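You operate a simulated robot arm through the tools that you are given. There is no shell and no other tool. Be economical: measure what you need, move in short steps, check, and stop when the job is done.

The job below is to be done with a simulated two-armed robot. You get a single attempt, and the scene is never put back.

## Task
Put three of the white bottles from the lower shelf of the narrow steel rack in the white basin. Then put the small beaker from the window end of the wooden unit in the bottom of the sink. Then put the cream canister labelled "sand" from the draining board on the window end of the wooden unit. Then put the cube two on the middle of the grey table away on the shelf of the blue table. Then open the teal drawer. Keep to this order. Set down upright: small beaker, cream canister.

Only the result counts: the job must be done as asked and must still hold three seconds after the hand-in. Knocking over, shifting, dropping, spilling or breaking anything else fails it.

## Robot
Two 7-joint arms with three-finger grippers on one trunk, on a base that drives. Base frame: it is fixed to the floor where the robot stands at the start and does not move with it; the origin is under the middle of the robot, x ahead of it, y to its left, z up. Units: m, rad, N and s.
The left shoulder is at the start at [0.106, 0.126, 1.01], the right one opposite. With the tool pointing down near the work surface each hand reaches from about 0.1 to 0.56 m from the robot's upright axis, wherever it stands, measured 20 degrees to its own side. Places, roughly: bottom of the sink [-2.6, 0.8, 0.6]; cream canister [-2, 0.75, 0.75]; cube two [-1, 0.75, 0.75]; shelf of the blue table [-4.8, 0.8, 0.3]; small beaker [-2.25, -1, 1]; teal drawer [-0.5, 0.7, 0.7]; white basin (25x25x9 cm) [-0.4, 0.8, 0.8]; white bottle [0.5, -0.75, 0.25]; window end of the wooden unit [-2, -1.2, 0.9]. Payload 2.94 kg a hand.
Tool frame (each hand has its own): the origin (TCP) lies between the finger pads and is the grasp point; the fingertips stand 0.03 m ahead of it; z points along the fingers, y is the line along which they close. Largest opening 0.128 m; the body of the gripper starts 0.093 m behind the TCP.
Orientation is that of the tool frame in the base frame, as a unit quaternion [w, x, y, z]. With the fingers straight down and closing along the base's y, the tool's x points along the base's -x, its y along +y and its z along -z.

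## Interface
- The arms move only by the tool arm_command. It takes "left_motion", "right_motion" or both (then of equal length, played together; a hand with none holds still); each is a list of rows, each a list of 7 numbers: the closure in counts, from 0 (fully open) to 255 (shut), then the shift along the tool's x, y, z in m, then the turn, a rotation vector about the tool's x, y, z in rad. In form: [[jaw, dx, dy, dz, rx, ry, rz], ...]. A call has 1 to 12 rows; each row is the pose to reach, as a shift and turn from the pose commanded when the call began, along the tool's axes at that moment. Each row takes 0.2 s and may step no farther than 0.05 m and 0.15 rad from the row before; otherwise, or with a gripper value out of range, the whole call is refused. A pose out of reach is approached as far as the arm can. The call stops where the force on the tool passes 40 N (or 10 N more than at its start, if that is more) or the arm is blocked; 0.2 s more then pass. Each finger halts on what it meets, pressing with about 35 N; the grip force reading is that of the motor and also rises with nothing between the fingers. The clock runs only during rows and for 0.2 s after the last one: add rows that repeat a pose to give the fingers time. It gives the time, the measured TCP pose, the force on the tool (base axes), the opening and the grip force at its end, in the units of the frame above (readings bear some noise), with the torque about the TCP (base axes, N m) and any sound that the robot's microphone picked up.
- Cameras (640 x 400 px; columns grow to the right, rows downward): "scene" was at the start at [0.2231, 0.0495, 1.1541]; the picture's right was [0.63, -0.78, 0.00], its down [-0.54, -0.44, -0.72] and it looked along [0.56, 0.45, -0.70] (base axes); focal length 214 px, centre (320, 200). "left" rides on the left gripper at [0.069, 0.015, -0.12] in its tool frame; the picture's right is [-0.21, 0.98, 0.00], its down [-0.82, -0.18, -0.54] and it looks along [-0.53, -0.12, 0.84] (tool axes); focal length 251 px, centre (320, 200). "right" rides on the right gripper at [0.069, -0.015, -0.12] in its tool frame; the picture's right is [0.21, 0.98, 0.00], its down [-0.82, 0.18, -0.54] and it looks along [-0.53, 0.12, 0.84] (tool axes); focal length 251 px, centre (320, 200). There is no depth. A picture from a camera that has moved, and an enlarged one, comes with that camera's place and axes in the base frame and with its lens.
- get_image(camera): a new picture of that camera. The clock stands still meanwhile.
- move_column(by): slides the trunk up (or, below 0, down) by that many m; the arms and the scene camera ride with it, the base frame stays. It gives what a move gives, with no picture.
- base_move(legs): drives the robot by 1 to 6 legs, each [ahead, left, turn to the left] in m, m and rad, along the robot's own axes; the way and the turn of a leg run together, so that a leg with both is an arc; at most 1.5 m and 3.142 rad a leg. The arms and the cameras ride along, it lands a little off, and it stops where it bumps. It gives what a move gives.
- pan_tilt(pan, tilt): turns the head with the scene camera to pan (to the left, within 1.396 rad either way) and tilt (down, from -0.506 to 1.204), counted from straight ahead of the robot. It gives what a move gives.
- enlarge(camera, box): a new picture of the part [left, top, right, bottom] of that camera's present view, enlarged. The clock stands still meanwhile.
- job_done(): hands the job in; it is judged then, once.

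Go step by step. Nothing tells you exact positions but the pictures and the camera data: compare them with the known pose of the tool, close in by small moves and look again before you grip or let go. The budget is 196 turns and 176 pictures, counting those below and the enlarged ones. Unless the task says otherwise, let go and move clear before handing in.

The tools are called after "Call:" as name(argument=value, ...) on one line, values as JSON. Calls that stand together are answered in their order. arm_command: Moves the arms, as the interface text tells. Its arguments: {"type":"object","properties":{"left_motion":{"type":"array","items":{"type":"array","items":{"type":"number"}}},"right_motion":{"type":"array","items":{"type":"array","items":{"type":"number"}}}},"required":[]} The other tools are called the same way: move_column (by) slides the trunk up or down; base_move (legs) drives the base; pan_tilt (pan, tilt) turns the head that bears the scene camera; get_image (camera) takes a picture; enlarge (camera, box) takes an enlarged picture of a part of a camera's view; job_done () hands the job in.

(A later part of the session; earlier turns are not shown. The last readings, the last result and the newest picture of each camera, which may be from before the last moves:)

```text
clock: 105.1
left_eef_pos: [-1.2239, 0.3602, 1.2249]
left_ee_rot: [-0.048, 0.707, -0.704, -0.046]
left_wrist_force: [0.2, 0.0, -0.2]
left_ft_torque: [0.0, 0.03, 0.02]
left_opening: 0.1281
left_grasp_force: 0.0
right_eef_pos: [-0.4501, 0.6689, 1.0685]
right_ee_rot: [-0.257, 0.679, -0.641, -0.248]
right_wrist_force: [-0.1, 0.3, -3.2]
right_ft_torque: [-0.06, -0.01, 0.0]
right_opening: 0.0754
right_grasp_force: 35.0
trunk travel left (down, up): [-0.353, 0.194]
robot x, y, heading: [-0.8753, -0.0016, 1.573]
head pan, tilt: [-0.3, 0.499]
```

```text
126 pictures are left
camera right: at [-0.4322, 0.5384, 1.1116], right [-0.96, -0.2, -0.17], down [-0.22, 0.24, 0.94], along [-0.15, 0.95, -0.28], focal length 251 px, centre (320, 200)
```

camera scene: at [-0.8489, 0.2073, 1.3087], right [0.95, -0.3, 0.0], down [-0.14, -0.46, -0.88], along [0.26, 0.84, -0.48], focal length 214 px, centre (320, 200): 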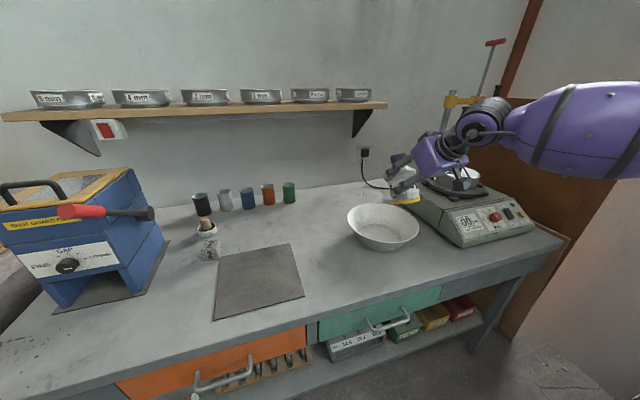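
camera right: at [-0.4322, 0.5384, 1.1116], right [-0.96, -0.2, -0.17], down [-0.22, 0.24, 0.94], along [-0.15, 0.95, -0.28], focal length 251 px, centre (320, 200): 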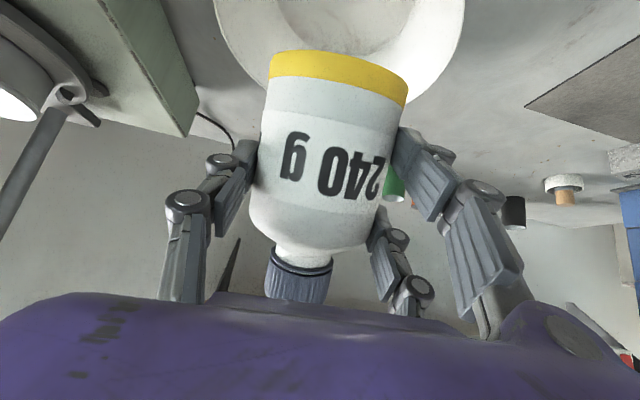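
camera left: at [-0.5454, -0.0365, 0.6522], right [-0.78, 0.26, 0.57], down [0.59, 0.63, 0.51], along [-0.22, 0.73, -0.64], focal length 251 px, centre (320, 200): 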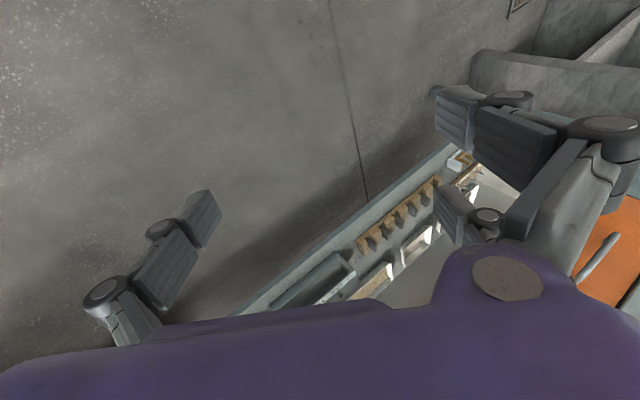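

Call:
base_move(legs=[[0.14, -0.01, 0]])

Call:
move_column(by=-0.16)

Call:
get_image(camera="right")

Call:
get_image(camera="scene")

```text
clock: 106.4
left_eef_pos: [-1.2123, 0.4972, 1.2269]
left_ee_rot: [-0.049, 0.706, -0.705, -0.045]
left_wrist_force: [-0.4, 0.1, 0.1]
left_ft_torque: [0.04, 0.01, 0.01]
left_opening: 0.1283
left_grasp_force: 0.1
right_eef_pos: [-0.4406, 0.8057, 1.0686]
right_ee_rot: [-0.256, 0.679, -0.642, -0.247]
right_wrist_force: [-0.6, -1.2, -2.3]
right_ft_torque: [-0.06, 0.0, -0.02]
right_opening: 0.0754
right_grasp_force: 35.0
trunk travel left (down, up): [-0.353, 0.194]
robot x, y, heading: [-0.8677, 0.1345, 1.568]
head pan, tilt: [-0.3, 0.499]
```

```text
clock: 108.2
left_eef_pos: [-1.2136, 0.4992, 1.0654]
left_ee_rot: [-0.049, 0.706, -0.705, -0.047]
left_wrist_force: [0.4, 0.6, -0.6]
left_ft_torque: [0.01, 0.03, 0.0]
left_opening: 0.128
left_grasp_force: 0.0
right_eef_pos: [-0.441, 0.806, 0.9093]
right_ee_rot: [-0.258, 0.678, -0.642, -0.248]
right_wrist_force: [1.0, 0.1, -3.2]
right_ft_torque: [-0.01, -0.02, -0.01]
right_opening: 0.0752
right_grasp_force: 35.3
trunk travel left (down, up): [-0.193, 0.354]
robot x, y, heading: [-0.8679, 0.1355, 1.57]
head pan, tilt: [-0.3, 0.499]
```

```text
125 pictures are left
camera right: at [-0.4218, 0.6754, 0.9524], right [-0.96, -0.2, -0.17], down [-0.22, 0.24, 0.94], along [-0.15, 0.95, -0.28], focal length 251 px, centre (320, 200)
```

right: 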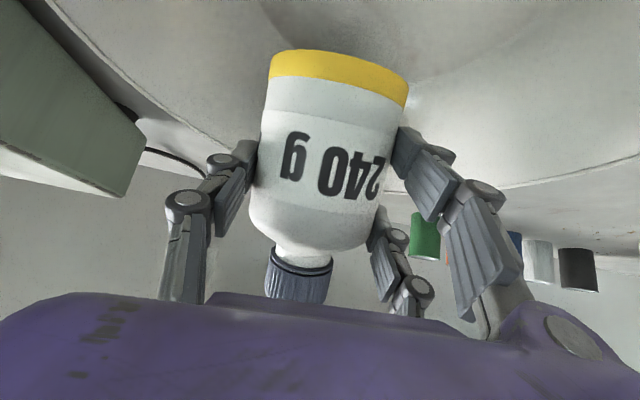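

```text
124 pictures are left
camera scene: at [-0.8385, 0.3902, 1.1445], right [0.95, -0.3, 0.0], down [-0.14, -0.46, -0.88], along [0.26, 0.84, -0.48], focal length 214 px, centre (320, 200)
```

scene: 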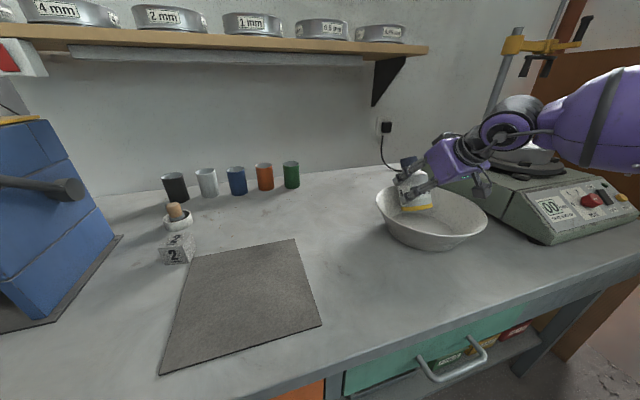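

Call:
move_column(by=-0.045)

Call:
get_image(camera="scene")

```text
clock: 109.1
left_eef_pos: [-1.2141, 0.5064, 1.0122]
left_ee_rot: [-0.044, 0.707, -0.705, -0.039]
left_wrist_force: [-0.1, 0.9, -0.1]
left_ft_torque: [0.0, 0.03, -0.02]
left_opening: 0.128
left_grasp_force: 0.1
right_eef_pos: [-0.4419, 0.8064, 0.8629]
right_ee_rot: [-0.256, 0.68, -0.641, -0.249]
right_wrist_force: [-4.5, 3.9, 13.5]
right_ft_torque: [0.55, 0.39, 0.12]
right_opening: 0.0752
right_grasp_force: 34.7
trunk travel left (down, up): [-0.148, 0.399]
robot x, y, heading: [-0.868, 0.1398, 1.569]
head pan, tilt: [-0.3, 0.499]
```

```text
123 pictures are left
camera scene: at [-0.8398, 0.4076, 1.0921], right [0.95, -0.3, 0.0], down [-0.14, -0.46, -0.88], along [0.26, 0.84, -0.48], focal length 214 px, centre (320, 200)
```

scene: 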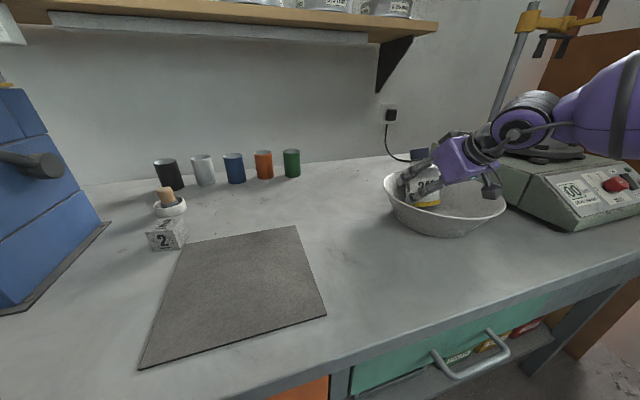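

Call:
arm_command(right_motion=[[255, 0.008, 0, -0.013, 0, 0, 0], [255, 0.0195, 0, -0.023, 0, 0, 0], [255, 0.024, 0, -0.018, 0, 0, 0], [255, 0.028, 0, -0.014, 0, 0, 0]])

```text
clock: 110.1
left_eef_pos: [-1.2138, 0.5058, 1.0125]
left_ee_rot: [-0.044, 0.707, -0.705, -0.039]
left_wrist_force: [-0.2, 0.1, -0.7]
left_ft_torque: [-0.02, 0.02, 0.01]
left_opening: 0.1281
left_grasp_force: 0.1
right_eef_pos: [-0.4387, 0.7758, 0.8593]
right_ee_rot: [-0.259, 0.678, -0.641, -0.249]
right_wrist_force: [2.1, -7.3, 23.1]
right_ft_torque: [0.27, 0.13, -0.02]
right_opening: 0.0759
right_grasp_force: 34.7
trunk travel left (down, up): [-0.148, 0.399]
robot x, y, heading: [-0.8678, 0.139, 1.572]
head pan, tilt: [-0.3, 0.499]
```

Call:
enlarge(camera="scene", box=[360, 120, 520, 250])

```text
3.08 times, centred on (440, 185) of scene
camera zoom: at [-0.8392, 0.4061, 1.0927], right [0.95, -0.3, 0.0], down [-0.14, -0.46, -0.88], along [0.26, 0.84, -0.48], focal length 660 px, centre (-49, 246)
```

zoom: 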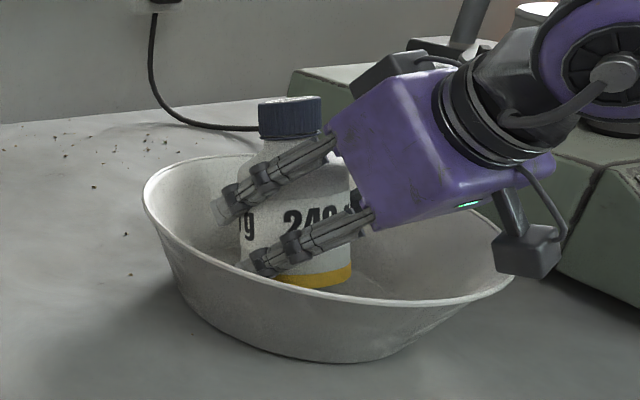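

Call:
arm_command(right_motion=[[255, -0.002, 0, -0.003, 0, 0, 0], [255, -0.004, 0, -0.004, 0, 0, 0]])

Call:
arm_command(right_motion=[[60, 0, 0, 0, 0, 0, 0], [60, 0, 0, 0, 0, 0, 0], [60, 0, 0, 0, 0, 0, 0]])

Call:
enlarge(camera="scene", box=[360, 120, 520, 250])

```text
clock: 110.7
left_eef_pos: [-1.2149, 0.506, 1.0117]
left_ee_rot: [-0.043, 0.706, -0.706, -0.039]
left_wrist_force: [0.3, 0.5, -0.1]
left_ft_torque: [0.0, -0.02, -0.02]
left_opening: 0.128
left_grasp_force: 0.0
right_eef_pos: [-0.4392, 0.7749, 0.8596]
right_ee_rot: [-0.255, 0.679, -0.643, -0.246]
right_wrist_force: [-0.8, -2.0, 5.2]
right_ft_torque: [0.04, 0.07, 0.0]
right_opening: 0.0752
right_grasp_force: 35.1
trunk travel left (down, up): [-0.148, 0.399]
robot x, y, heading: [-0.8712, 0.1359, 1.572]
head pan, tilt: [-0.3, 0.499]
```

```text
clock: 111.5
left_eef_pos: [-1.2135, 0.5071, 1.0117]
left_ee_rot: [-0.042, 0.707, -0.705, -0.039]
left_wrist_force: [0.2, -0.2, -0.4]
left_ft_torque: [-0.01, 0.02, 0.01]
left_opening: 0.1277
left_grasp_force: 0.0
right_eef_pos: [-0.4381, 0.7767, 0.8607]
right_ee_rot: [-0.256, 0.679, -0.642, -0.248]
right_wrist_force: [-0.5, -0.1, -1.2]
right_ft_torque: [0.07, -0.01, 0.01]
right_opening: 0.0977
right_grasp_force: 0.1
trunk travel left (down, up): [-0.148, 0.399]
robot x, y, heading: [-0.8666, 0.1396, 1.568]
head pan, tilt: [-0.3, 0.499]
```

```text
3.08 times, centred on (440, 185) of scene
camera zoom: at [-0.8385, 0.4082, 1.092], right [0.95, -0.3, 0.0], down [-0.14, -0.46, -0.88], along [0.26, 0.84, -0.48], focal length 660 px, centre (-49, 246)
```

zoom: 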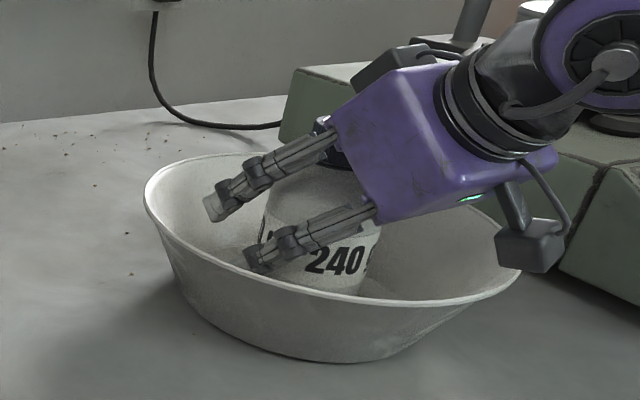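

Call:
arm_command(right_motion=[[30, 0, 0, -0.01, 0, 0, 0], [0, 0, 0, -0.03, 0, 0, 0], [0, -0.005, 0, -0.06, 0, 0, 0], [0, -0.03, 0, -0.09, 0, 0, 0], [0, -0.05, 0, -0.12, 0, 0, 0]])

Call:
enlarge(camera="scene", box=[360, 120, 520, 250])

```text
clock: 112.7
left_eef_pos: [-1.2138, 0.5063, 1.0109]
left_ee_rot: [-0.043, 0.707, -0.705, -0.039]
left_wrist_force: [-0.1, -0.6, -1.0]
left_ft_torque: [0.01, 0.02, -0.02]
left_opening: 0.1279
left_grasp_force: 0.0
right_eef_pos: [-0.4403, 0.7321, 0.9847]
right_ee_rot: [-0.257, 0.679, -0.642, -0.248]
right_wrist_force: [0.0, 0.3, -0.7]
right_ft_torque: [0.04, -0.05, -0.01]
right_opening: 0.1277
right_grasp_force: 0.0
trunk travel left (down, up): [-0.148, 0.399]
robot x, y, heading: [-0.8662, 0.1368, 1.571]
head pan, tilt: [-0.3, 0.499]
```

```text
3.08 times, centred on (440, 185) of scene
camera zoom: at [-0.8387, 0.4077, 1.0921], right [0.95, -0.3, 0.0], down [-0.14, -0.46, -0.88], along [0.26, 0.84, -0.48], focal length 660 px, centre (-49, 246)
```

zoom: 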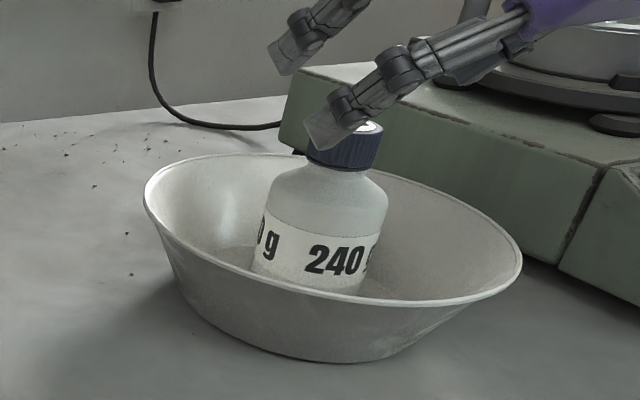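

Bottle one stands in the bowl. I back away and return to the rack for the next.

Call:
base_move(legs=[[-0.44, -0.1, 0], [0, 0, -0.5]])

Call:
pan_tilt(pan=-1.39, tilt=0.8)

Call:
get_image(camera="scene")

```text
clock: 116.9
left_eef_pos: [-0.8993, 0.1779, 1.012]
left_ee_rot: [0.051, -0.513, 0.856, 0.027]
left_wrist_force: [0.2, -0.3, 0.0]
left_ft_torque: [0.0, 0.01, 0.04]
left_opening: 0.1278
left_grasp_force: 0.1
right_eef_pos: [-0.1109, 0.0131, 0.9828]
right_ee_rot: [0.309, -0.502, 0.788, 0.177]
right_wrist_force: [0.9, 0.1, 0.1]
right_ft_torque: [0.01, 0.05, 0.01]
right_opening: 0.128
right_grasp_force: 0.0
trunk travel left (down, up): [-0.148, 0.399]
robot x, y, heading: [-0.7699, -0.3093, 1.073]
head pan, tilt: [-0.3, 0.499]
```

```text
clock: 118.2
left_eef_pos: [-0.9001, 0.1776, 1.0117]
left_ee_rot: [0.05, -0.515, 0.856, 0.027]
left_wrist_force: [-0.8, -0.1, 0.3]
left_ft_torque: [0.01, 0.01, 0.04]
left_opening: 0.1281
left_grasp_force: 0.0
right_eef_pos: [-0.1109, 0.0133, 0.9827]
right_ee_rot: [0.309, -0.502, 0.788, 0.177]
right_wrist_force: [-0.2, -0.6, 0.1]
right_ft_torque: [0.02, 0.02, -0.01]
right_opening: 0.1278
right_grasp_force: 0.1
trunk travel left (down, up): [-0.148, 0.399]
robot x, y, heading: [-0.7699, -0.3125, 1.073]
head pan, tilt: [-1.389, 0.799]
```

```text
119 pictures are left
camera scene: at [-0.6025, -0.1032, 1.0872], right [0.51, -0.86, 0.0], down [-0.45, -0.27, -0.85], along [0.73, 0.44, -0.53], focal length 214 px, centre (320, 200)
```

scene: 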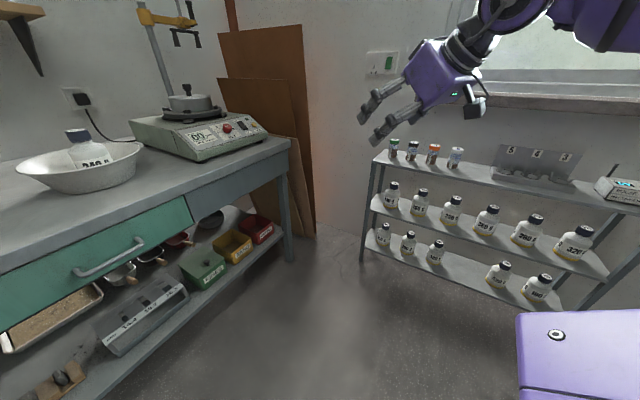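

Call:
arm_command(right_motion=[[0, 0.0304, -0.0204, 0.0243, 0.0813, -0.0322, 0.0556], [0, 0.0608, -0.0408, 0.0485, 0.1627, -0.0643, 0.1112], [0, 0.0912, -0.0612, 0.0728, 0.244, -0.0965, 0.1668], [0, 0.1216, -0.0816, 0.097, 0.3253, -0.1287, 0.2223], [0, 0.152, -0.102, 0.1213, 0.4067, -0.1608, 0.2779], [0, 0.1824, -0.1224, 0.1455, 0.488, -0.193, 0.3335], [0, 0.2128, -0.1428, 0.1698, 0.5693, -0.2252, 0.3891], [0, 0.2432, -0.1632, 0.194, 0.6507, -0.2573, 0.4447], [0, 0.2736, -0.1836, 0.2183, 0.732, -0.2895, 0.5003], [0, 0.304, -0.204, 0.2425, 0.8133, -0.3217, 0.5558], [0, 0.3344, -0.2244, 0.2668, 0.8947, -0.3538, 0.6114], [0, 0.3648, -0.2448, 0.291, 0.976, -0.386, 0.667]])

Call:
get_image(camera="right")

```text
clock: 121.0
left_eef_pos: [-0.8972, 0.1811, 1.0114]
left_ee_rot: [0.049, -0.514, 0.856, 0.026]
left_wrist_force: [1.4, -0.5, 0.5]
left_ft_torque: [-0.04, 0.18, 0.02]
left_opening: 0.1279
left_grasp_force: 0.0
right_eef_pos: [0.1418, 0.0125, 1.1446]
right_ee_rot: [0.688, 0.256, 0.556, 0.39]
right_wrist_force: [1.7, 0.0, -1.3]
right_ft_torque: [0.04, -0.19, 0.02]
right_opening: 0.1281
right_grasp_force: 0.1
right hand out of reach, approached as far as the arm can: row 7, 8, 9, 10, 11
trunk travel left (down, up): [-0.148, 0.399]
robot x, y, heading: [-0.7692, -0.3128, 1.079]
head pan, tilt: [-1.389, 0.799]
stopped in row 12 (right hand): the arm was blocked; the commanded pose is now the measured one
```

```text
118 pictures are left
camera right: at [0.0356, 0.0507, 1.0626], right [-0.23, 0.73, 0.65], down [-0.63, -0.62, 0.47], along [0.74, -0.3, 0.6], focal length 251 px, centre (320, 200)
```

right: 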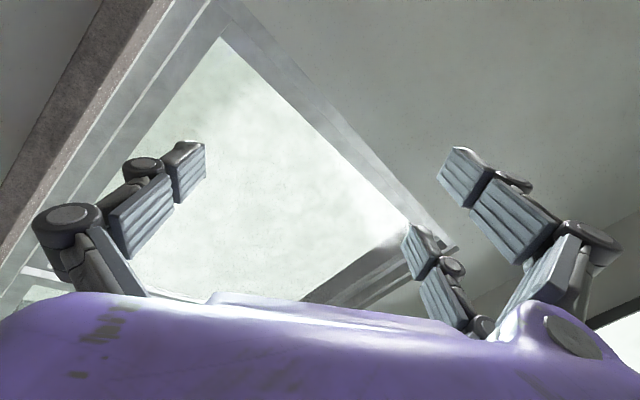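

The arm folded badly again on this turn; I first face the head forward and reverse the motion.

Call:
pan_tilt(pan=-0.2, tilt=0.8)

Call:
arm_command(right_motion=[[0, 0.006, -0.005, -0.024, -0.0397, 0.1126, -0.0883], [0, 0.012, -0.011, -0.048, -0.0794, 0.2252, -0.1765], [0, 0.018, -0.016, -0.071, -0.1191, 0.3377, -0.2648], [0, 0.024, -0.021, -0.095, -0.1588, 0.4503, -0.3531], [0, 0.03, -0.026, -0.119, -0.1985, 0.5629, -0.4414], [0, 0.036, -0.032, -0.143, -0.2382, 0.6755, -0.5296], [0, 0.042, -0.037, -0.166, -0.2779, 0.788, -0.6179], [0, 0.048, -0.042, -0.19, -0.3176, 0.9006, -0.7062], [0, 0.054, -0.048, -0.214, -0.3573, 1.0132, -0.7944], [0, 0.06, -0.053, -0.238, -0.397, 1.1258, -0.8827], [0, 0.066, -0.058, -0.261, -0.4367, 1.2383, -0.971], [0, 0.072, -0.0635, -0.285, -0.4764, 1.3509, -1.0593]])

Call:
get_image(camera="scene")

```text
clock: 122.4
left_eef_pos: [-0.9003, 0.1776, 1.0129]
left_ee_rot: [0.051, -0.515, 0.856, 0.028]
left_wrist_force: [0.4, 0.6, 0.4]
left_ft_torque: [0.03, -0.01, 0.02]
left_opening: 0.1279
left_grasp_force: 0.1
right_eef_pos: [0.1384, 0.0103, 1.1502]
right_ee_rot: [0.688, 0.255, 0.555, 0.391]
right_wrist_force: [0.0, -0.1, 0.5]
right_ft_torque: [0.04, 0.0, 0.03]
right_opening: 0.128
right_grasp_force: 0.1
trunk travel left (down, up): [-0.148, 0.399]
robot x, y, heading: [-0.7692, -0.3134, 1.075]
head pan, tilt: [-0.201, 0.799]
```

```text
clock: 125.0
left_eef_pos: [-0.9001, 0.1782, 1.0117]
left_ee_rot: [0.052, -0.514, 0.856, 0.028]
left_wrist_force: [0.4, 0.0, 0.5]
left_ft_torque: [-0.01, 0.0, 0.0]
left_opening: 0.128
left_grasp_force: 0.0
right_eef_pos: [-0.1161, 0.0109, 0.9855]
right_ee_rot: [0.34, -0.47, 0.791, 0.193]
right_wrist_force: [-0.3, 0.9, -0.2]
right_ft_torque: [0.01, 0.02, 0.0]
right_opening: 0.128
right_grasp_force: 0.0
trunk travel left (down, up): [-0.148, 0.399]
robot x, y, heading: [-0.7696, -0.3148, 1.079]
head pan, tilt: [-0.201, 0.799]
```

```text
117 pictures are left
camera scene: at [-0.6278, -0.0876, 1.066], right [0.77, -0.64, 0.0], down [-0.46, -0.55, -0.7], along [0.45, 0.54, -0.72], focal length 214 px, centre (320, 200)
```

scene: 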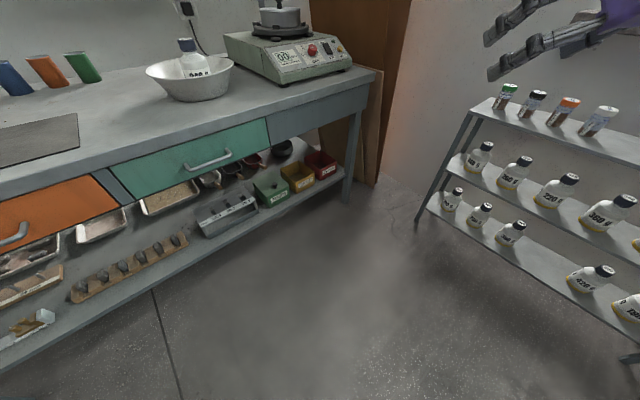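

Call:
arm_command(right_motion=[[0, 0.0333, -0.0086, 0.0233, 0, 0, 0], [0, 0.0666, -0.0172, 0.0465, 0, 0, 0], [0, 0.0999, -0.0258, 0.0698, 0, 0, 0], [0, 0.1332, -0.0344, 0.093, 0, 0, 0], [0, 0.1665, -0.043, 0.1163, 0, 0, 0], [0, 0.1998, -0.0516, 0.1395, 0, 0, 0], [0, 0.2331, -0.0602, 0.1628, 0, 0, 0], [0, 0.2664, -0.0688, 0.186, 0, 0, 0], [0, 0.2997, -0.0774, 0.2093, 0, 0, 0], [0, 0.333, -0.086, 0.2325, 0, 0, 0]])

Call:
get_image(camera="right")

```text
clock: 127.2
left_eef_pos: [-0.8988, 0.1769, 1.0132]
left_ee_rot: [0.052, -0.514, 0.856, 0.027]
left_wrist_force: [0.1, 0.2, 0.0]
left_ft_torque: [-0.01, 0.01, -0.01]
left_opening: 0.1279
left_grasp_force: 0.1
right_eef_pos: [-0.065, -0.0882, 0.5847]
right_ee_rot: [0.338, -0.471, 0.791, 0.192]
right_wrist_force: [-0.1, -0.6, -0.2]
right_ft_torque: [0.0, -0.06, 0.02]
right_opening: 0.1278
right_grasp_force: 0.0
trunk travel left (down, up): [-0.148, 0.399]
robot x, y, heading: [-0.7691, -0.3145, 1.078]
head pan, tilt: [-0.201, 0.799]
```

```text
116 pictures are left
camera right: at [-0.117, -0.2127, 0.6187], right [-0.93, 0.34, -0.17], down [-0.08, 0.26, 0.96], along [0.37, 0.91, -0.21], focal length 251 px, centre (320, 200)
```

right: 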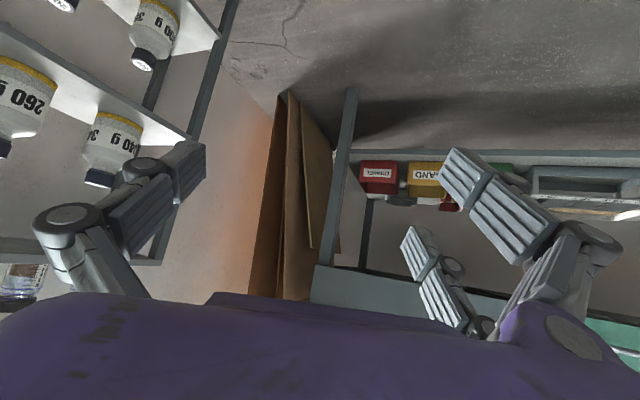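

Call:
arm_command(right_motion=[[0, 0.0133, -0.0216, 0.0106, 0.08, -0.0282, 0.0491], [0, 0.0267, -0.0432, 0.0213, 0.16, -0.0564, 0.0981], [0, 0.04, -0.0648, 0.0319, 0.24, -0.0846, 0.1472], [0, 0.0533, -0.0863, 0.0425, 0.32, -0.1128, 0.1963], [0, 0.0667, -0.1079, 0.0531, 0.4, -0.141, 0.2453], [0, 0.08, -0.1295, 0.0638, 0.48, -0.1693, 0.2944], [0, 0.0933, -0.1511, 0.0744, 0.56, -0.1975, 0.3435], [0, 0.1067, -0.1727, 0.085, 0.64, -0.2257, 0.3925], [0, 0.12, -0.1943, 0.0956, 0.72, -0.2539, 0.4416], [0, 0.1333, -0.2158, 0.1063, 0.8, -0.2821, 0.4907], [0, 0.1467, -0.2374, 0.1169, 0.88, -0.3103, 0.5397], [0, 0.16, -0.259, 0.1275, 0.9596, -0.3385, 0.5888]])

Call:
get_image(camera="right")

```text
clock: 129.8
left_eef_pos: [-0.9006, 0.177, 1.0122]
left_ee_rot: [0.051, -0.514, 0.856, 0.028]
left_wrist_force: [0.0, 1.0, 0.6]
left_ft_torque: [0.02, 0.01, 0.0]
left_opening: 0.128
left_grasp_force: 0.2
right_eef_pos: [0.1783, -0.32, 0.6215]
right_ee_rot: [0.477, 0.0, 0.879, -0.004]
right_wrist_force: [0.4, 0.3, 0.5]
right_ft_torque: [0.0, 0.02, -0.02]
right_opening: 0.1283
right_grasp_force: 0.0
right hand out of reach, approached as far as the arm can: row 1, 2, 3, 4, 5, 6, 7, 8, 9, 10, 11, 12
trunk travel left (down, up): [-0.148, 0.399]
robot x, y, heading: [-0.7703, -0.3147, 1.075]
head pan, tilt: [-0.201, 0.799]
```

```text
115 pictures are left
camera right: at [0.0393, -0.334, 0.6268], right [-0.11, 0.98, -0.19], down [-0.01, 0.19, 0.98], along [0.99, 0.11, -0.02], focal length 251 px, centre (320, 200)
```

right: 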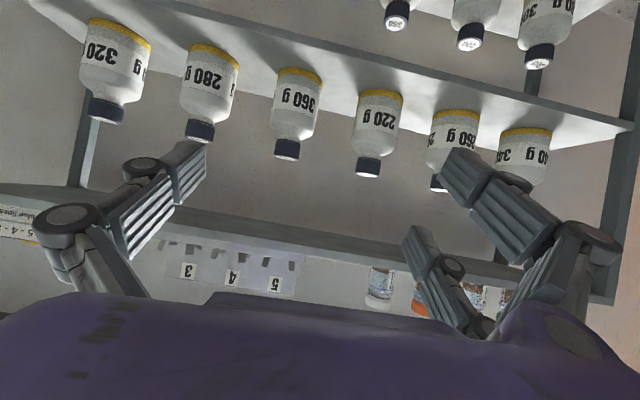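

Call:
arm_command(right_motion=[[0, 0.016, 0.009, -0.032, 0.056, 0.017, 0.043], [0, 0.032, 0.018, -0.064, 0.112, 0.035, 0.085], [0, 0.048, 0.027, -0.096, 0.168, 0.052, 0.128], [0, 0.063, 0.037, -0.129, 0.224, 0.069, 0.17], [0, 0.079, 0.046, -0.161, 0.28, 0.086, 0.213], [0, 0.095, 0.055, -0.193, 0.336, 0.104, 0.255], [0, 0.111, 0.064, -0.225, 0.392, 0.121, 0.298]])

Call:
arm_command(right_motion=[[0, 0.027, 0, 0.023, 0, 0, 0], [0, 0.054, 0, 0.046, 0, 0, 0], [0, 0.081, 0, 0.069, 0, 0, 0], [0, 0.108, 0, 0.092, 0, 0, 0], [0, 0.135, 0, 0.115, 0, 0, 0], [0, 0.162, 0, 0.138, 0, 0, 0], [0, 0.19, 0, 0.16, 0, 0, 0]])

```text
clock: 131.4
left_eef_pos: [-0.8993, 0.1787, 1.0114]
left_ee_rot: [0.051, -0.514, 0.856, 0.028]
left_wrist_force: [-0.2, 0.0, 0.7]
left_ft_torque: [-0.03, 0.0, -0.01]
left_opening: 0.1279
left_grasp_force: 0.0
right_eef_pos: [-0.0658, -0.2409, 0.6446]
right_ee_rot: [0.41, 0.224, 0.878, -0.106]
right_wrist_force: [-0.5, -0.5, -0.4]
right_ft_torque: [0.0, -0.02, -0.04]
right_opening: 0.1282
right_grasp_force: 0.0
trunk travel left (down, up): [-0.148, 0.399]
robot x, y, heading: [-0.7686, -0.31, 1.076]
head pan, tilt: [-0.201, 0.799]
```

```text
clock: 133.0
left_eef_pos: [-0.8993, 0.1776, 1.0127]
left_ee_rot: [0.051, -0.514, 0.856, 0.028]
left_wrist_force: [0.3, -0.6, -0.1]
left_ft_torque: [-0.02, 0.0, -0.01]
left_opening: 0.1278
left_grasp_force: 0.1
right_eef_pos: [-0.0638, -0.2437, 0.3934]
right_ee_rot: [0.411, 0.222, 0.878, -0.104]
right_wrist_force: [-0.7, 1.5, -0.3]
right_ft_torque: [-0.02, 0.0, 0.04]
right_opening: 0.1281
right_grasp_force: 0.1
trunk travel left (down, up): [-0.148, 0.399]
robot x, y, heading: [-0.7708, -0.315, 1.076]
head pan, tilt: [-0.201, 0.799]
```

Call:
move_column(by=-0.145)

Call:
arm_command(right_motion=[[0, -0.015, 0.018, 0.029, -0.061, -0.056, -0.042], [0, -0.029, 0.037, 0.057, -0.122, -0.111, -0.085], [0, -0.044, 0.055, 0.086, -0.183, -0.167, -0.127], [0, -0.058, 0.073, 0.114, -0.244, -0.223, -0.169], [0, -0.073, 0.092, 0.143, -0.306, -0.279, -0.212], [0, -0.087, 0.11, 0.171, -0.3667, -0.3344, -0.2539], [0, -0.087, 0.11, 0.171, -0.3667, -0.3344, -0.2539]])

Call:
get_image(camera="right")

```text
clock: 134.7
left_eef_pos: [-0.9, 0.1781, 0.8676]
left_ee_rot: [0.051, -0.514, 0.856, 0.027]
left_wrist_force: [-0.5, 0.3, -0.9]
left_ft_torque: [-0.04, 0.02, 0.02]
left_opening: 0.1278
left_grasp_force: 0.1
right_eef_pos: [-0.0636, -0.2422, 0.2502]
right_ee_rot: [0.411, 0.221, 0.879, -0.104]
right_wrist_force: [0.7, 0.0, -0.1]
right_ft_torque: [0.0, 0.0, -0.02]
right_opening: 0.1275
right_grasp_force: 0.1
trunk travel left (down, up): [-0.003, 0.544]
robot x, y, heading: [-0.7642, -0.3145, 1.078]
head pan, tilt: [-0.201, 0.799]
```

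```text
clock: 136.3
left_eef_pos: [-0.9003, 0.1768, 0.8673]
left_ee_rot: [0.051, -0.514, 0.856, 0.029]
left_wrist_force: [-0.1, -0.7, 0.1]
left_ft_torque: [0.01, 0.05, 0.0]
left_opening: 0.128
left_grasp_force: 0.0
right_eef_pos: [0.1558, -0.2348, 0.2064]
right_ee_rot: [0.567, 0.011, 0.823, -0.028]
right_wrist_force: [0.1, 0.5, -0.4]
right_ft_torque: [0.0, -0.01, 0.0]
right_opening: 0.1279
right_grasp_force: 0.0
trunk travel left (down, up): [-0.003, 0.544]
robot x, y, heading: [-0.7647, -0.3102, 1.073]
head pan, tilt: [-0.201, 0.799]
```

```text
114 pictures are left
camera right: at [0.0172, -0.2432, 0.1851], right [-0.03, 0.97, -0.23], down [-0.2, 0.22, 0.95], along [0.98, 0.07, 0.19], focal length 251 px, centre (320, 200)
```

right: 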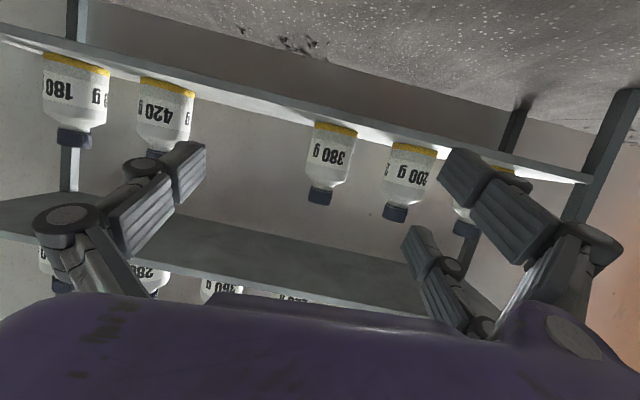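

Replayed pose matches. I advance toward bottle "380".

Call:
base_move(legs=[[0.1415, -0.208, 0]])

Call:
get_image(camera="right")

```text
clock: 138.8
left_eef_pos: [-0.6435, 0.196, 0.8681]
left_ee_rot: [0.051, -0.513, 0.856, 0.029]
left_wrist_force: [0.2, 0.4, -0.3]
left_ft_torque: [0.0, 0.04, 0.02]
left_opening: 0.1279
left_grasp_force: 0.2
right_eef_pos: [0.4108, -0.2188, 0.2068]
right_ee_rot: [0.566, 0.013, 0.824, -0.031]
right_wrist_force: [0.1, 0.0, 0.1]
right_ft_torque: [0.04, -0.03, -0.02]
right_opening: 0.1281
right_grasp_force: 0.0
trunk travel left (down, up): [-0.003, 0.544]
robot x, y, heading: [-0.5114, -0.2956, 1.078]
head pan, tilt: [-0.201, 0.799]
```

```text
113 pictures are left
camera right: at [0.2735, -0.2274, 0.185], right [-0.02, 0.97, -0.23], down [-0.2, 0.23, 0.95], along [0.98, 0.07, 0.19], focal length 251 px, centre (320, 200)
```

right: 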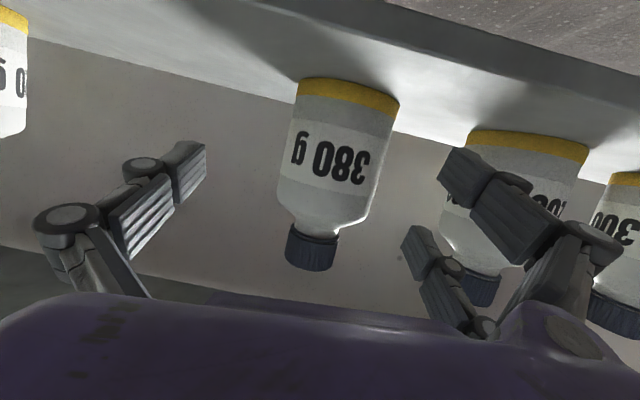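

Call:
arm_command(right_motion=[[0, -0.01, 0.004, 0.027, 0, 0, 0], [0, -0.0202, 0.009, 0.053, 0, 0, 0], [0, -0.0202, 0.009, 0.053, 0, 0, 0]])

Call:
arm_command(right_motion=[[255, 0, 0, 0, 0, 0, 0], [255, 0, 0, 0, 0, 0, 0], [255, 0, 0, 0, 0, 0, 0], [255, 0, 0, 0, 0, 0, 0]])

Call:
get_image(camera="right")

```text
clock: 139.7
left_eef_pos: [-0.6423, 0.1967, 0.8684]
left_ee_rot: [0.052, -0.512, 0.857, 0.027]
left_wrist_force: [-0.1, -0.2, -1.2]
left_ft_torque: [0.01, 0.01, 0.03]
left_opening: 0.1277
left_grasp_force: 0.0
right_eef_pos: [0.4667, -0.2143, 0.2061]
right_ee_rot: [0.565, 0.014, 0.824, -0.032]
right_wrist_force: [-0.4, -0.9, -0.4]
right_ft_torque: [0.0, -0.05, -0.04]
right_opening: 0.1279
right_grasp_force: 0.1
trunk travel left (down, up): [-0.003, 0.544]
robot x, y, heading: [-0.5124, -0.2955, 1.077]
head pan, tilt: [-0.201, 0.799]
```

```text
clock: 140.7
left_eef_pos: [-0.6436, 0.1955, 0.8674]
left_ee_rot: [0.051, -0.514, 0.856, 0.028]
left_wrist_force: [0.8, 0.5, -0.4]
left_ft_torque: [-0.03, -0.05, 0.01]
left_opening: 0.128
left_grasp_force: 0.0
right_eef_pos: [0.4675, -0.2136, 0.2071]
right_ee_rot: [0.567, 0.013, 0.823, -0.031]
right_wrist_force: [-0.4, 2.7, 3.4]
right_ft_torque: [0.4, -0.05, 0.02]
right_opening: 0.0759
right_grasp_force: 35.0
trunk travel left (down, up): [-0.003, 0.544]
robot x, y, heading: [-0.5141, -0.2942, 1.07]
head pan, tilt: [-0.201, 0.799]
```

```text
112 pictures are left
camera right: at [0.3296, -0.2219, 0.1847], right [-0.02, 0.97, -0.23], down [-0.2, 0.23, 0.95], along [0.98, 0.07, 0.19], focal length 251 px, centre (320, 200)
```

right: 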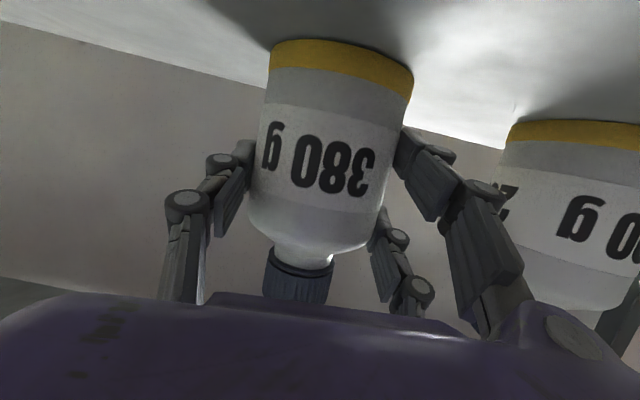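

Call:
arm_command(right_motion=[[255, -0.014, 0, -0.005, 0, 0, 0], [255, -0.028, 0, -0.0107, 0, 0, 0]])

Call:
base_move(legs=[[-0.143, 0.264, 0]])

Call:
move_column(by=0.15)

Call:
arm_command(right_motion=[[255, -0.0197, 0.0272, -0.0316, -0.0888, -0.0034, -0.0338], [255, -0.0394, 0.0544, -0.0632, -0.1776, -0.0068, -0.0676], [255, -0.0591, 0.0816, -0.0948, -0.2664, -0.0102, -0.1014], [255, -0.0788, 0.1088, -0.1264, -0.3552, -0.0136, -0.1352], [255, -0.0985, 0.136, -0.158, -0.444, -0.017, -0.169], [255, -0.1182, 0.1632, -0.1896, -0.5328, -0.0204, -0.2028], [255, -0.1379, 0.1904, -0.2212, -0.6216, -0.0238, -0.2366], [255, -0.1576, 0.2176, -0.2528, -0.7104, -0.0272, -0.2704], [255, -0.1773, 0.2448, -0.2844, -0.7992, -0.0306, -0.3042], [255, -0.197, 0.272, -0.316, -0.888, -0.034, -0.338], [255, -0.2167, 0.2992, -0.3476, -0.9768, -0.0374, -0.3718], [255, -0.2364, 0.3264, -0.3792, -1.0656, -0.0408, -0.4056]])

Call:
get_image(camera="right")

```text
clock: 141.2
left_eef_pos: [-0.6429, 0.1957, 0.8674]
left_ee_rot: [0.05, -0.513, 0.857, 0.028]
left_wrist_force: [-0.5, 0.1, -0.1]
left_ft_torque: [-0.03, 0.01, -0.01]
left_opening: 0.128
left_grasp_force: 0.1
right_eef_pos: [0.4672, -0.214, 0.2364]
right_ee_rot: [0.566, 0.013, 0.824, -0.031]
right_wrist_force: [-0.3, -0.2, -3.7]
right_ft_torque: [-0.01, 0.03, 0.03]
right_opening: 0.0756
right_grasp_force: 34.6
trunk travel left (down, up): [-0.003, 0.544]
robot x, y, heading: [-0.5112, -0.2956, 1.074]
head pan, tilt: [-0.201, 0.799]
```

```text
clock: 144.2
left_eef_pos: [-0.9513, 0.1959, 0.867]
left_ee_rot: [0.052, -0.515, 0.855, 0.028]
left_wrist_force: [0.1, -0.2, 0.1]
left_ft_torque: [0.01, 0.03, -0.01]
left_opening: 0.1281
left_grasp_force: 0.1
right_eef_pos: [0.1612, -0.2078, 0.237]
right_ee_rot: [0.566, 0.011, 0.824, -0.029]
right_wrist_force: [-0.1, -0.7, -3.2]
right_ft_torque: [-0.01, 0.06, 0.01]
right_opening: 0.0755
right_grasp_force: 34.7
trunk travel left (down, up): [-0.003, 0.544]
robot x, y, heading: [-0.8161, -0.297, 1.077]
head pan, tilt: [-0.201, 0.799]
```

```text
clock: 146.0
left_eef_pos: [-0.9509, 0.1958, 1.0166]
left_ee_rot: [0.05, -0.516, 0.855, 0.027]
left_wrist_force: [0.5, 0.1, -0.5]
left_ft_torque: [-0.04, 0.0, 0.03]
left_opening: 0.1282
left_grasp_force: 0.0
right_eef_pos: [0.1611, -0.2096, 0.3851]
right_ee_rot: [0.566, 0.01, 0.824, -0.029]
right_wrist_force: [-0.2, 0.0, -4.7]
right_ft_torque: [0.02, 0.03, -0.04]
right_opening: 0.0756
right_grasp_force: 34.8
trunk travel left (down, up): [-0.153, 0.394]
robot x, y, heading: [-0.8186, -0.2933, 1.079]
head pan, tilt: [-0.201, 0.799]
```

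```text
clock: 147.7
left_eef_pos: [-0.9511, 0.1995, 1.0143]
left_ee_rot: [0.051, -0.513, 0.856, 0.025]
left_wrist_force: [-0.6, 0.0, 0.1]
left_ft_torque: [-0.07, -0.01, -0.03]
left_opening: 0.1279
left_grasp_force: 0.1
right_eef_pos: [0.0505, 0.0483, 0.5969]
right_ee_rot: [0.525, -0.156, 0.836, 0.019]
right_wrist_force: [-1.8, -1.3, -5.6]
right_ft_torque: [0.03, -0.12, 0.04]
right_opening: 0.0756
right_grasp_force: 34.7
right hand out of reach, approached as far as the arm can: row 1, 2, 3, 4, 5, 6, 7, 8
trunk travel left (down, up): [-0.153, 0.394]
robot x, y, heading: [-0.8151, -0.2936, 1.078]
head pan, tilt: [-0.201, 0.799]
stopped in row 8 (right hand): the force on the tool passed its limit at 57 N (the readings are from after the stop); the commanded pose is now the measured one
```

```text
111 pictures are left
camera right: at [-0.0792, -0.0062, 0.5902], right [-0.36, 0.88, -0.32], down [-0.19, 0.26, 0.94], along [0.91, 0.41, 0.07], focal length 251 px, centre (320, 200)
```

right: 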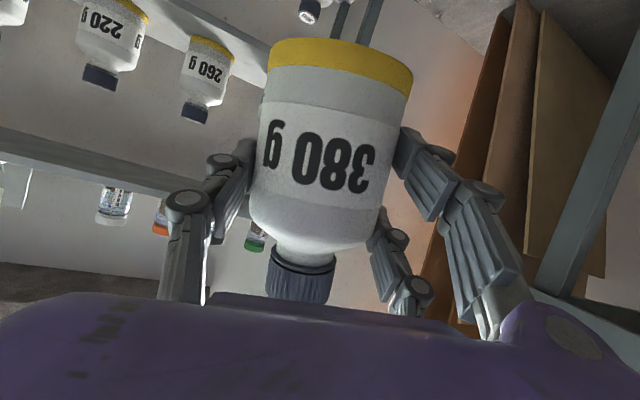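

Call:
get_image(camera="scene")

```text
110 pictures are left
camera scene: at [-0.6798, -0.0686, 1.0713], right [0.77, -0.64, 0.0], down [-0.46, -0.55, -0.7], along [0.45, 0.53, -0.72], focal length 214 px, centre (320, 200)
```

scene: 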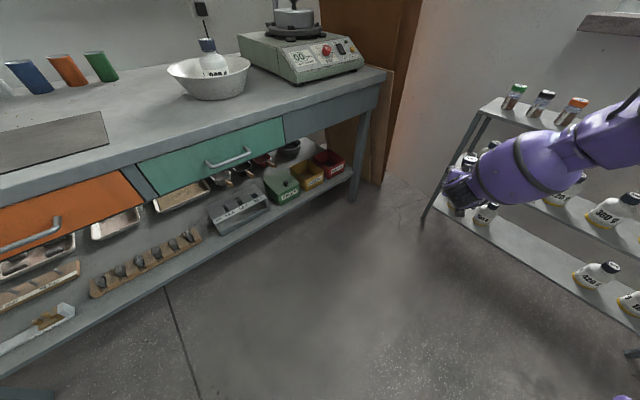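

Call:
arm_command(right_motion=[[255, -0.012, 0.011, -0.025, -0.099, -0.01, -0.034], [255, -0.024, 0.0225, -0.05, -0.198, -0.021, -0.068], [255, -0.036, 0.034, -0.076, -0.297, -0.031, -0.102], [255, -0.0475, 0.045, -0.101, -0.396, -0.042, -0.136], [255, -0.059, 0.056, -0.126, -0.494, -0.052, -0.17], [255, -0.071, 0.0675, -0.151, -0.593, -0.062, -0.204], [255, -0.083, 0.079, -0.177, -0.692, -0.073, -0.238], [255, -0.095, 0.09, -0.202, -0.791, -0.083, -0.272]])

Call:
get_image(camera="right")

```text
clock: 149.7
left_eef_pos: [-0.9493, 0.1954, 1.0179]
left_ee_rot: [0.051, -0.514, 0.856, 0.027]
left_wrist_force: [-0.1, 0.6, 0.4]
left_ft_torque: [-0.04, -0.02, 0.03]
left_opening: 0.1279
left_grasp_force: 0.1
right_eef_pos: [-0.2155, 0.2565, 0.8113]
right_ee_rot: [0.443, -0.511, 0.636, 0.372]
right_wrist_force: [0.3, 0.9, -4.0]
right_ft_torque: [-0.07, 0.0, -0.02]
right_opening: 0.0758
right_grasp_force: 34.9
right hand out of reach, approached as far as the arm can: row 1, 2, 3, 4, 5, 6
trunk travel left (down, up): [-0.153, 0.394]
robot x, y, heading: [-0.8176, -0.2941, 1.076]
head pan, tilt: [-0.201, 0.799]
stopped in row 8 (right hand): the arm was blocked; the commanded pose is now the measured one
```

```text
109 pictures are left
camera right: at [-0.2287, 0.12, 0.7851], right [-0.97, 0.13, -0.18], down [-0.21, -0.2, 0.96], along [0.09, 0.97, 0.22], focal length 251 px, centre (320, 200)
```

right: 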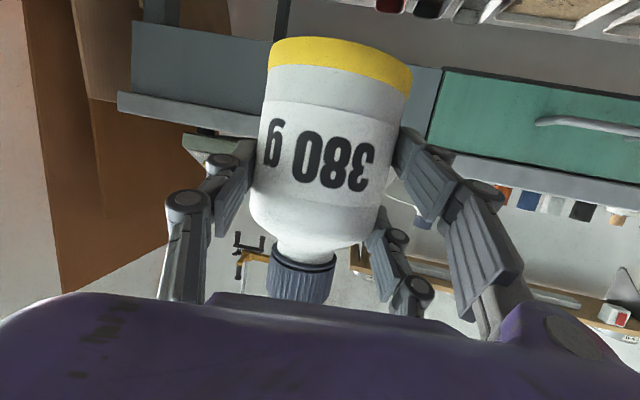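

Call:
get_image(camera="scene")

```text
108 pictures are left
camera scene: at [-0.6778, -0.0721, 1.0718], right [0.77, -0.64, 0.0], down [-0.46, -0.55, -0.7], along [0.45, 0.54, -0.72], focal length 214 px, centre (320, 200)
```

scene: 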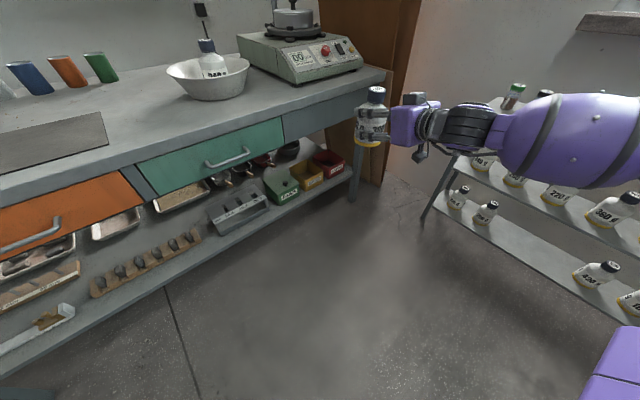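

Call:
move_column(by=0.17)

Call:
arm_command(right_motion=[[255, 0, 0, 0, 0, 0.13, 0], [255, 0, 0, 0, 0, 0.26, 0], [255, 0, 0, 0, 0, 0.39, 0], [255, 0, 0, 0, 0, 0.5, 0]])

Call:
base_move(legs=[[0, 0, 0.2]])

```text
clock: 151.7
left_eef_pos: [-0.9492, 0.1952, 1.1873]
left_ee_rot: [0.051, -0.513, 0.856, 0.027]
left_wrist_force: [0.5, 0.3, 0.2]
left_ft_torque: [0.01, 0.05, 0.0]
left_opening: 0.1282
left_grasp_force: 0.1
right_eef_pos: [-0.2148, 0.2561, 0.9818]
right_ee_rot: [0.445, -0.51, 0.635, 0.372]
right_wrist_force: [-0.7, 1.2, -3.9]
right_ft_torque: [-0.06, -0.01, -0.02]
right_opening: 0.0754
right_grasp_force: 34.7
trunk travel left (down, up): [-0.323, 0.224]
robot x, y, heading: [-0.8188, -0.2953, 1.077]
head pan, tilt: [-0.201, 0.799]
```

```text
clock: 152.7
left_eef_pos: [-0.9491, 0.1948, 1.1864]
left_ee_rot: [0.051, -0.513, 0.856, 0.027]
left_wrist_force: [0.1, -0.7, -0.4]
left_ft_torque: [0.0, -0.01, 0.0]
left_opening: 0.1282
left_grasp_force: 0.2
right_eef_pos: [-0.2148, 0.257, 0.9828]
right_ee_rot: [0.272, -0.587, 0.726, 0.233]
right_wrist_force: [0.3, 0.0, -4.3]
right_ft_torque: [-0.03, 0.04, -0.02]
right_opening: 0.0754
right_grasp_force: 34.7
trunk travel left (down, up): [-0.323, 0.224]
robot x, y, heading: [-0.8191, -0.2977, 1.077]
head pan, tilt: [-0.201, 0.799]
```

```text
clock: 153.8
left_eef_pos: [-1.0404, 0.1608, 1.1874]
left_ee_rot: [0.048, -0.594, 0.802, 0.033]
left_wrist_force: [-0.4, -0.2, 0.7]
left_ft_torque: [0.02, -0.02, 0.0]
left_opening: 0.1281
left_grasp_force: 0.1
right_eef_pos: [-0.3302, 0.3618, 0.9829]
right_ee_rot: [0.25, -0.654, 0.665, 0.26]
right_wrist_force: [0.4, -0.3, -3.6]
right_ft_torque: [-0.05, -0.01, -0.05]
right_opening: 0.0753
right_grasp_force: 35.1
trunk travel left (down, up): [-0.323, 0.224]
robot x, y, heading: [-0.8169, -0.299, 1.269]
head pan, tilt: [-0.201, 0.799]
```

Call:
move_column(by=0.06)

Call:
base_move(legs=[[0.21, 0.12, 0]])

Call:
pan_tilt(pan=0.0, tilt=0.75)

Call:
get_image(camera="scene")

Call:
get_image(camera="right")

```text
clock: 154.8
left_eef_pos: [-1.0405, 0.1608, 1.247]
left_ee_rot: [0.048, -0.594, 0.802, 0.032]
left_wrist_force: [0.0, -0.2, 0.4]
left_ft_torque: [0.01, 0.0, -0.01]
left_opening: 0.1278
left_grasp_force: 0.2
right_eef_pos: [-0.3299, 0.3626, 1.0421]
right_ee_rot: [0.25, -0.653, 0.666, 0.258]
right_wrist_force: [0.2, 1.4, -4.4]
right_ft_torque: [-0.03, -0.01, 0.0]
right_opening: 0.0752
right_grasp_force: 34.8
trunk travel left (down, up): [-0.383, 0.164]
robot x, y, heading: [-0.8192, -0.2945, 1.272]
head pan, tilt: [-0.201, 0.799]
```

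```text
clock: 156.6
left_eef_pos: [-1.0861, 0.3956, 1.247]
left_ee_rot: [0.049, -0.591, 0.804, 0.033]
left_wrist_force: [-0.2, -0.5, -0.1]
left_ft_torque: [-0.03, 0.0, -0.01]
left_opening: 0.1283
left_grasp_force: 0.1
right_eef_pos: [-0.3758, 0.593, 1.0422]
right_ee_rot: [0.252, -0.651, 0.668, 0.258]
right_wrist_force: [1.0, 0.2, -3.7]
right_ft_torque: [-0.03, 0.04, -0.02]
right_opening: 0.0752
right_grasp_force: 35.1
trunk travel left (down, up): [-0.383, 0.164]
robot x, y, heading: [-0.87, -0.063, 1.257]
head pan, tilt: [-0.201, 0.799]
```

```text
clock: 157.3
left_eef_pos: [-1.0859, 0.3958, 1.2476]
left_ee_rot: [0.049, -0.592, 0.804, 0.033]
left_wrist_force: [-0.8, -0.6, 0.7]
left_ft_torque: [0.0, 0.01, 0.01]
left_opening: 0.1281
left_grasp_force: 0.1
right_eef_pos: [-0.3748, 0.5917, 1.0428]
right_ee_rot: [0.25, -0.652, 0.668, 0.257]
right_wrist_force: [1.1, -0.5, -3.4]
right_ft_torque: [-0.03, 0.0, 0.0]
right_opening: 0.0753
right_grasp_force: 34.7
trunk travel left (down, up): [-0.383, 0.164]
robot x, y, heading: [-0.868, -0.0606, 1.26]
head pan, tilt: [0.0, 0.75]
```

```text
107 pictures are left
camera scene: at [-0.8058, 0.1259, 1.3167], right [0.95, -0.3, 0.0], down [-0.21, -0.65, -0.73], along [0.22, 0.7, -0.68], focal length 214 px, centre (320, 200)
```

scene: 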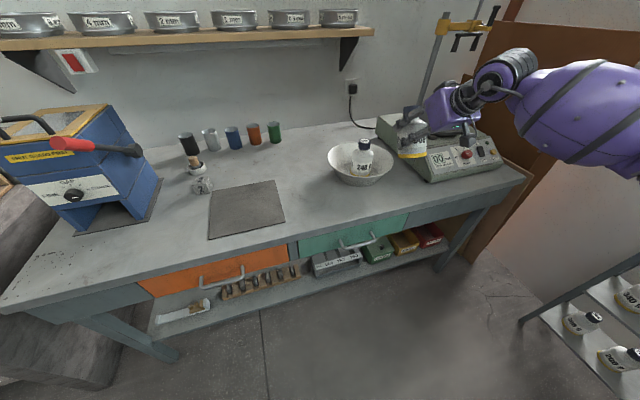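

```text
106 pictures are left
camera right: at [-0.3626, 0.4602, 1.084], right [-0.98, -0.14, -0.13], down [-0.16, 0.25, 0.96], along [-0.1, 0.96, -0.27], focal length 251 px, centre (320, 200)
```

right: 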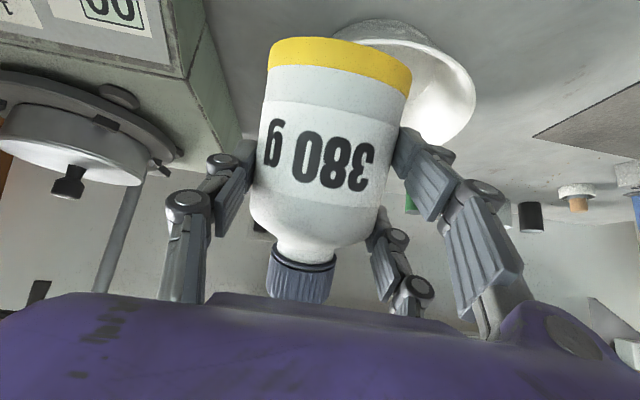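

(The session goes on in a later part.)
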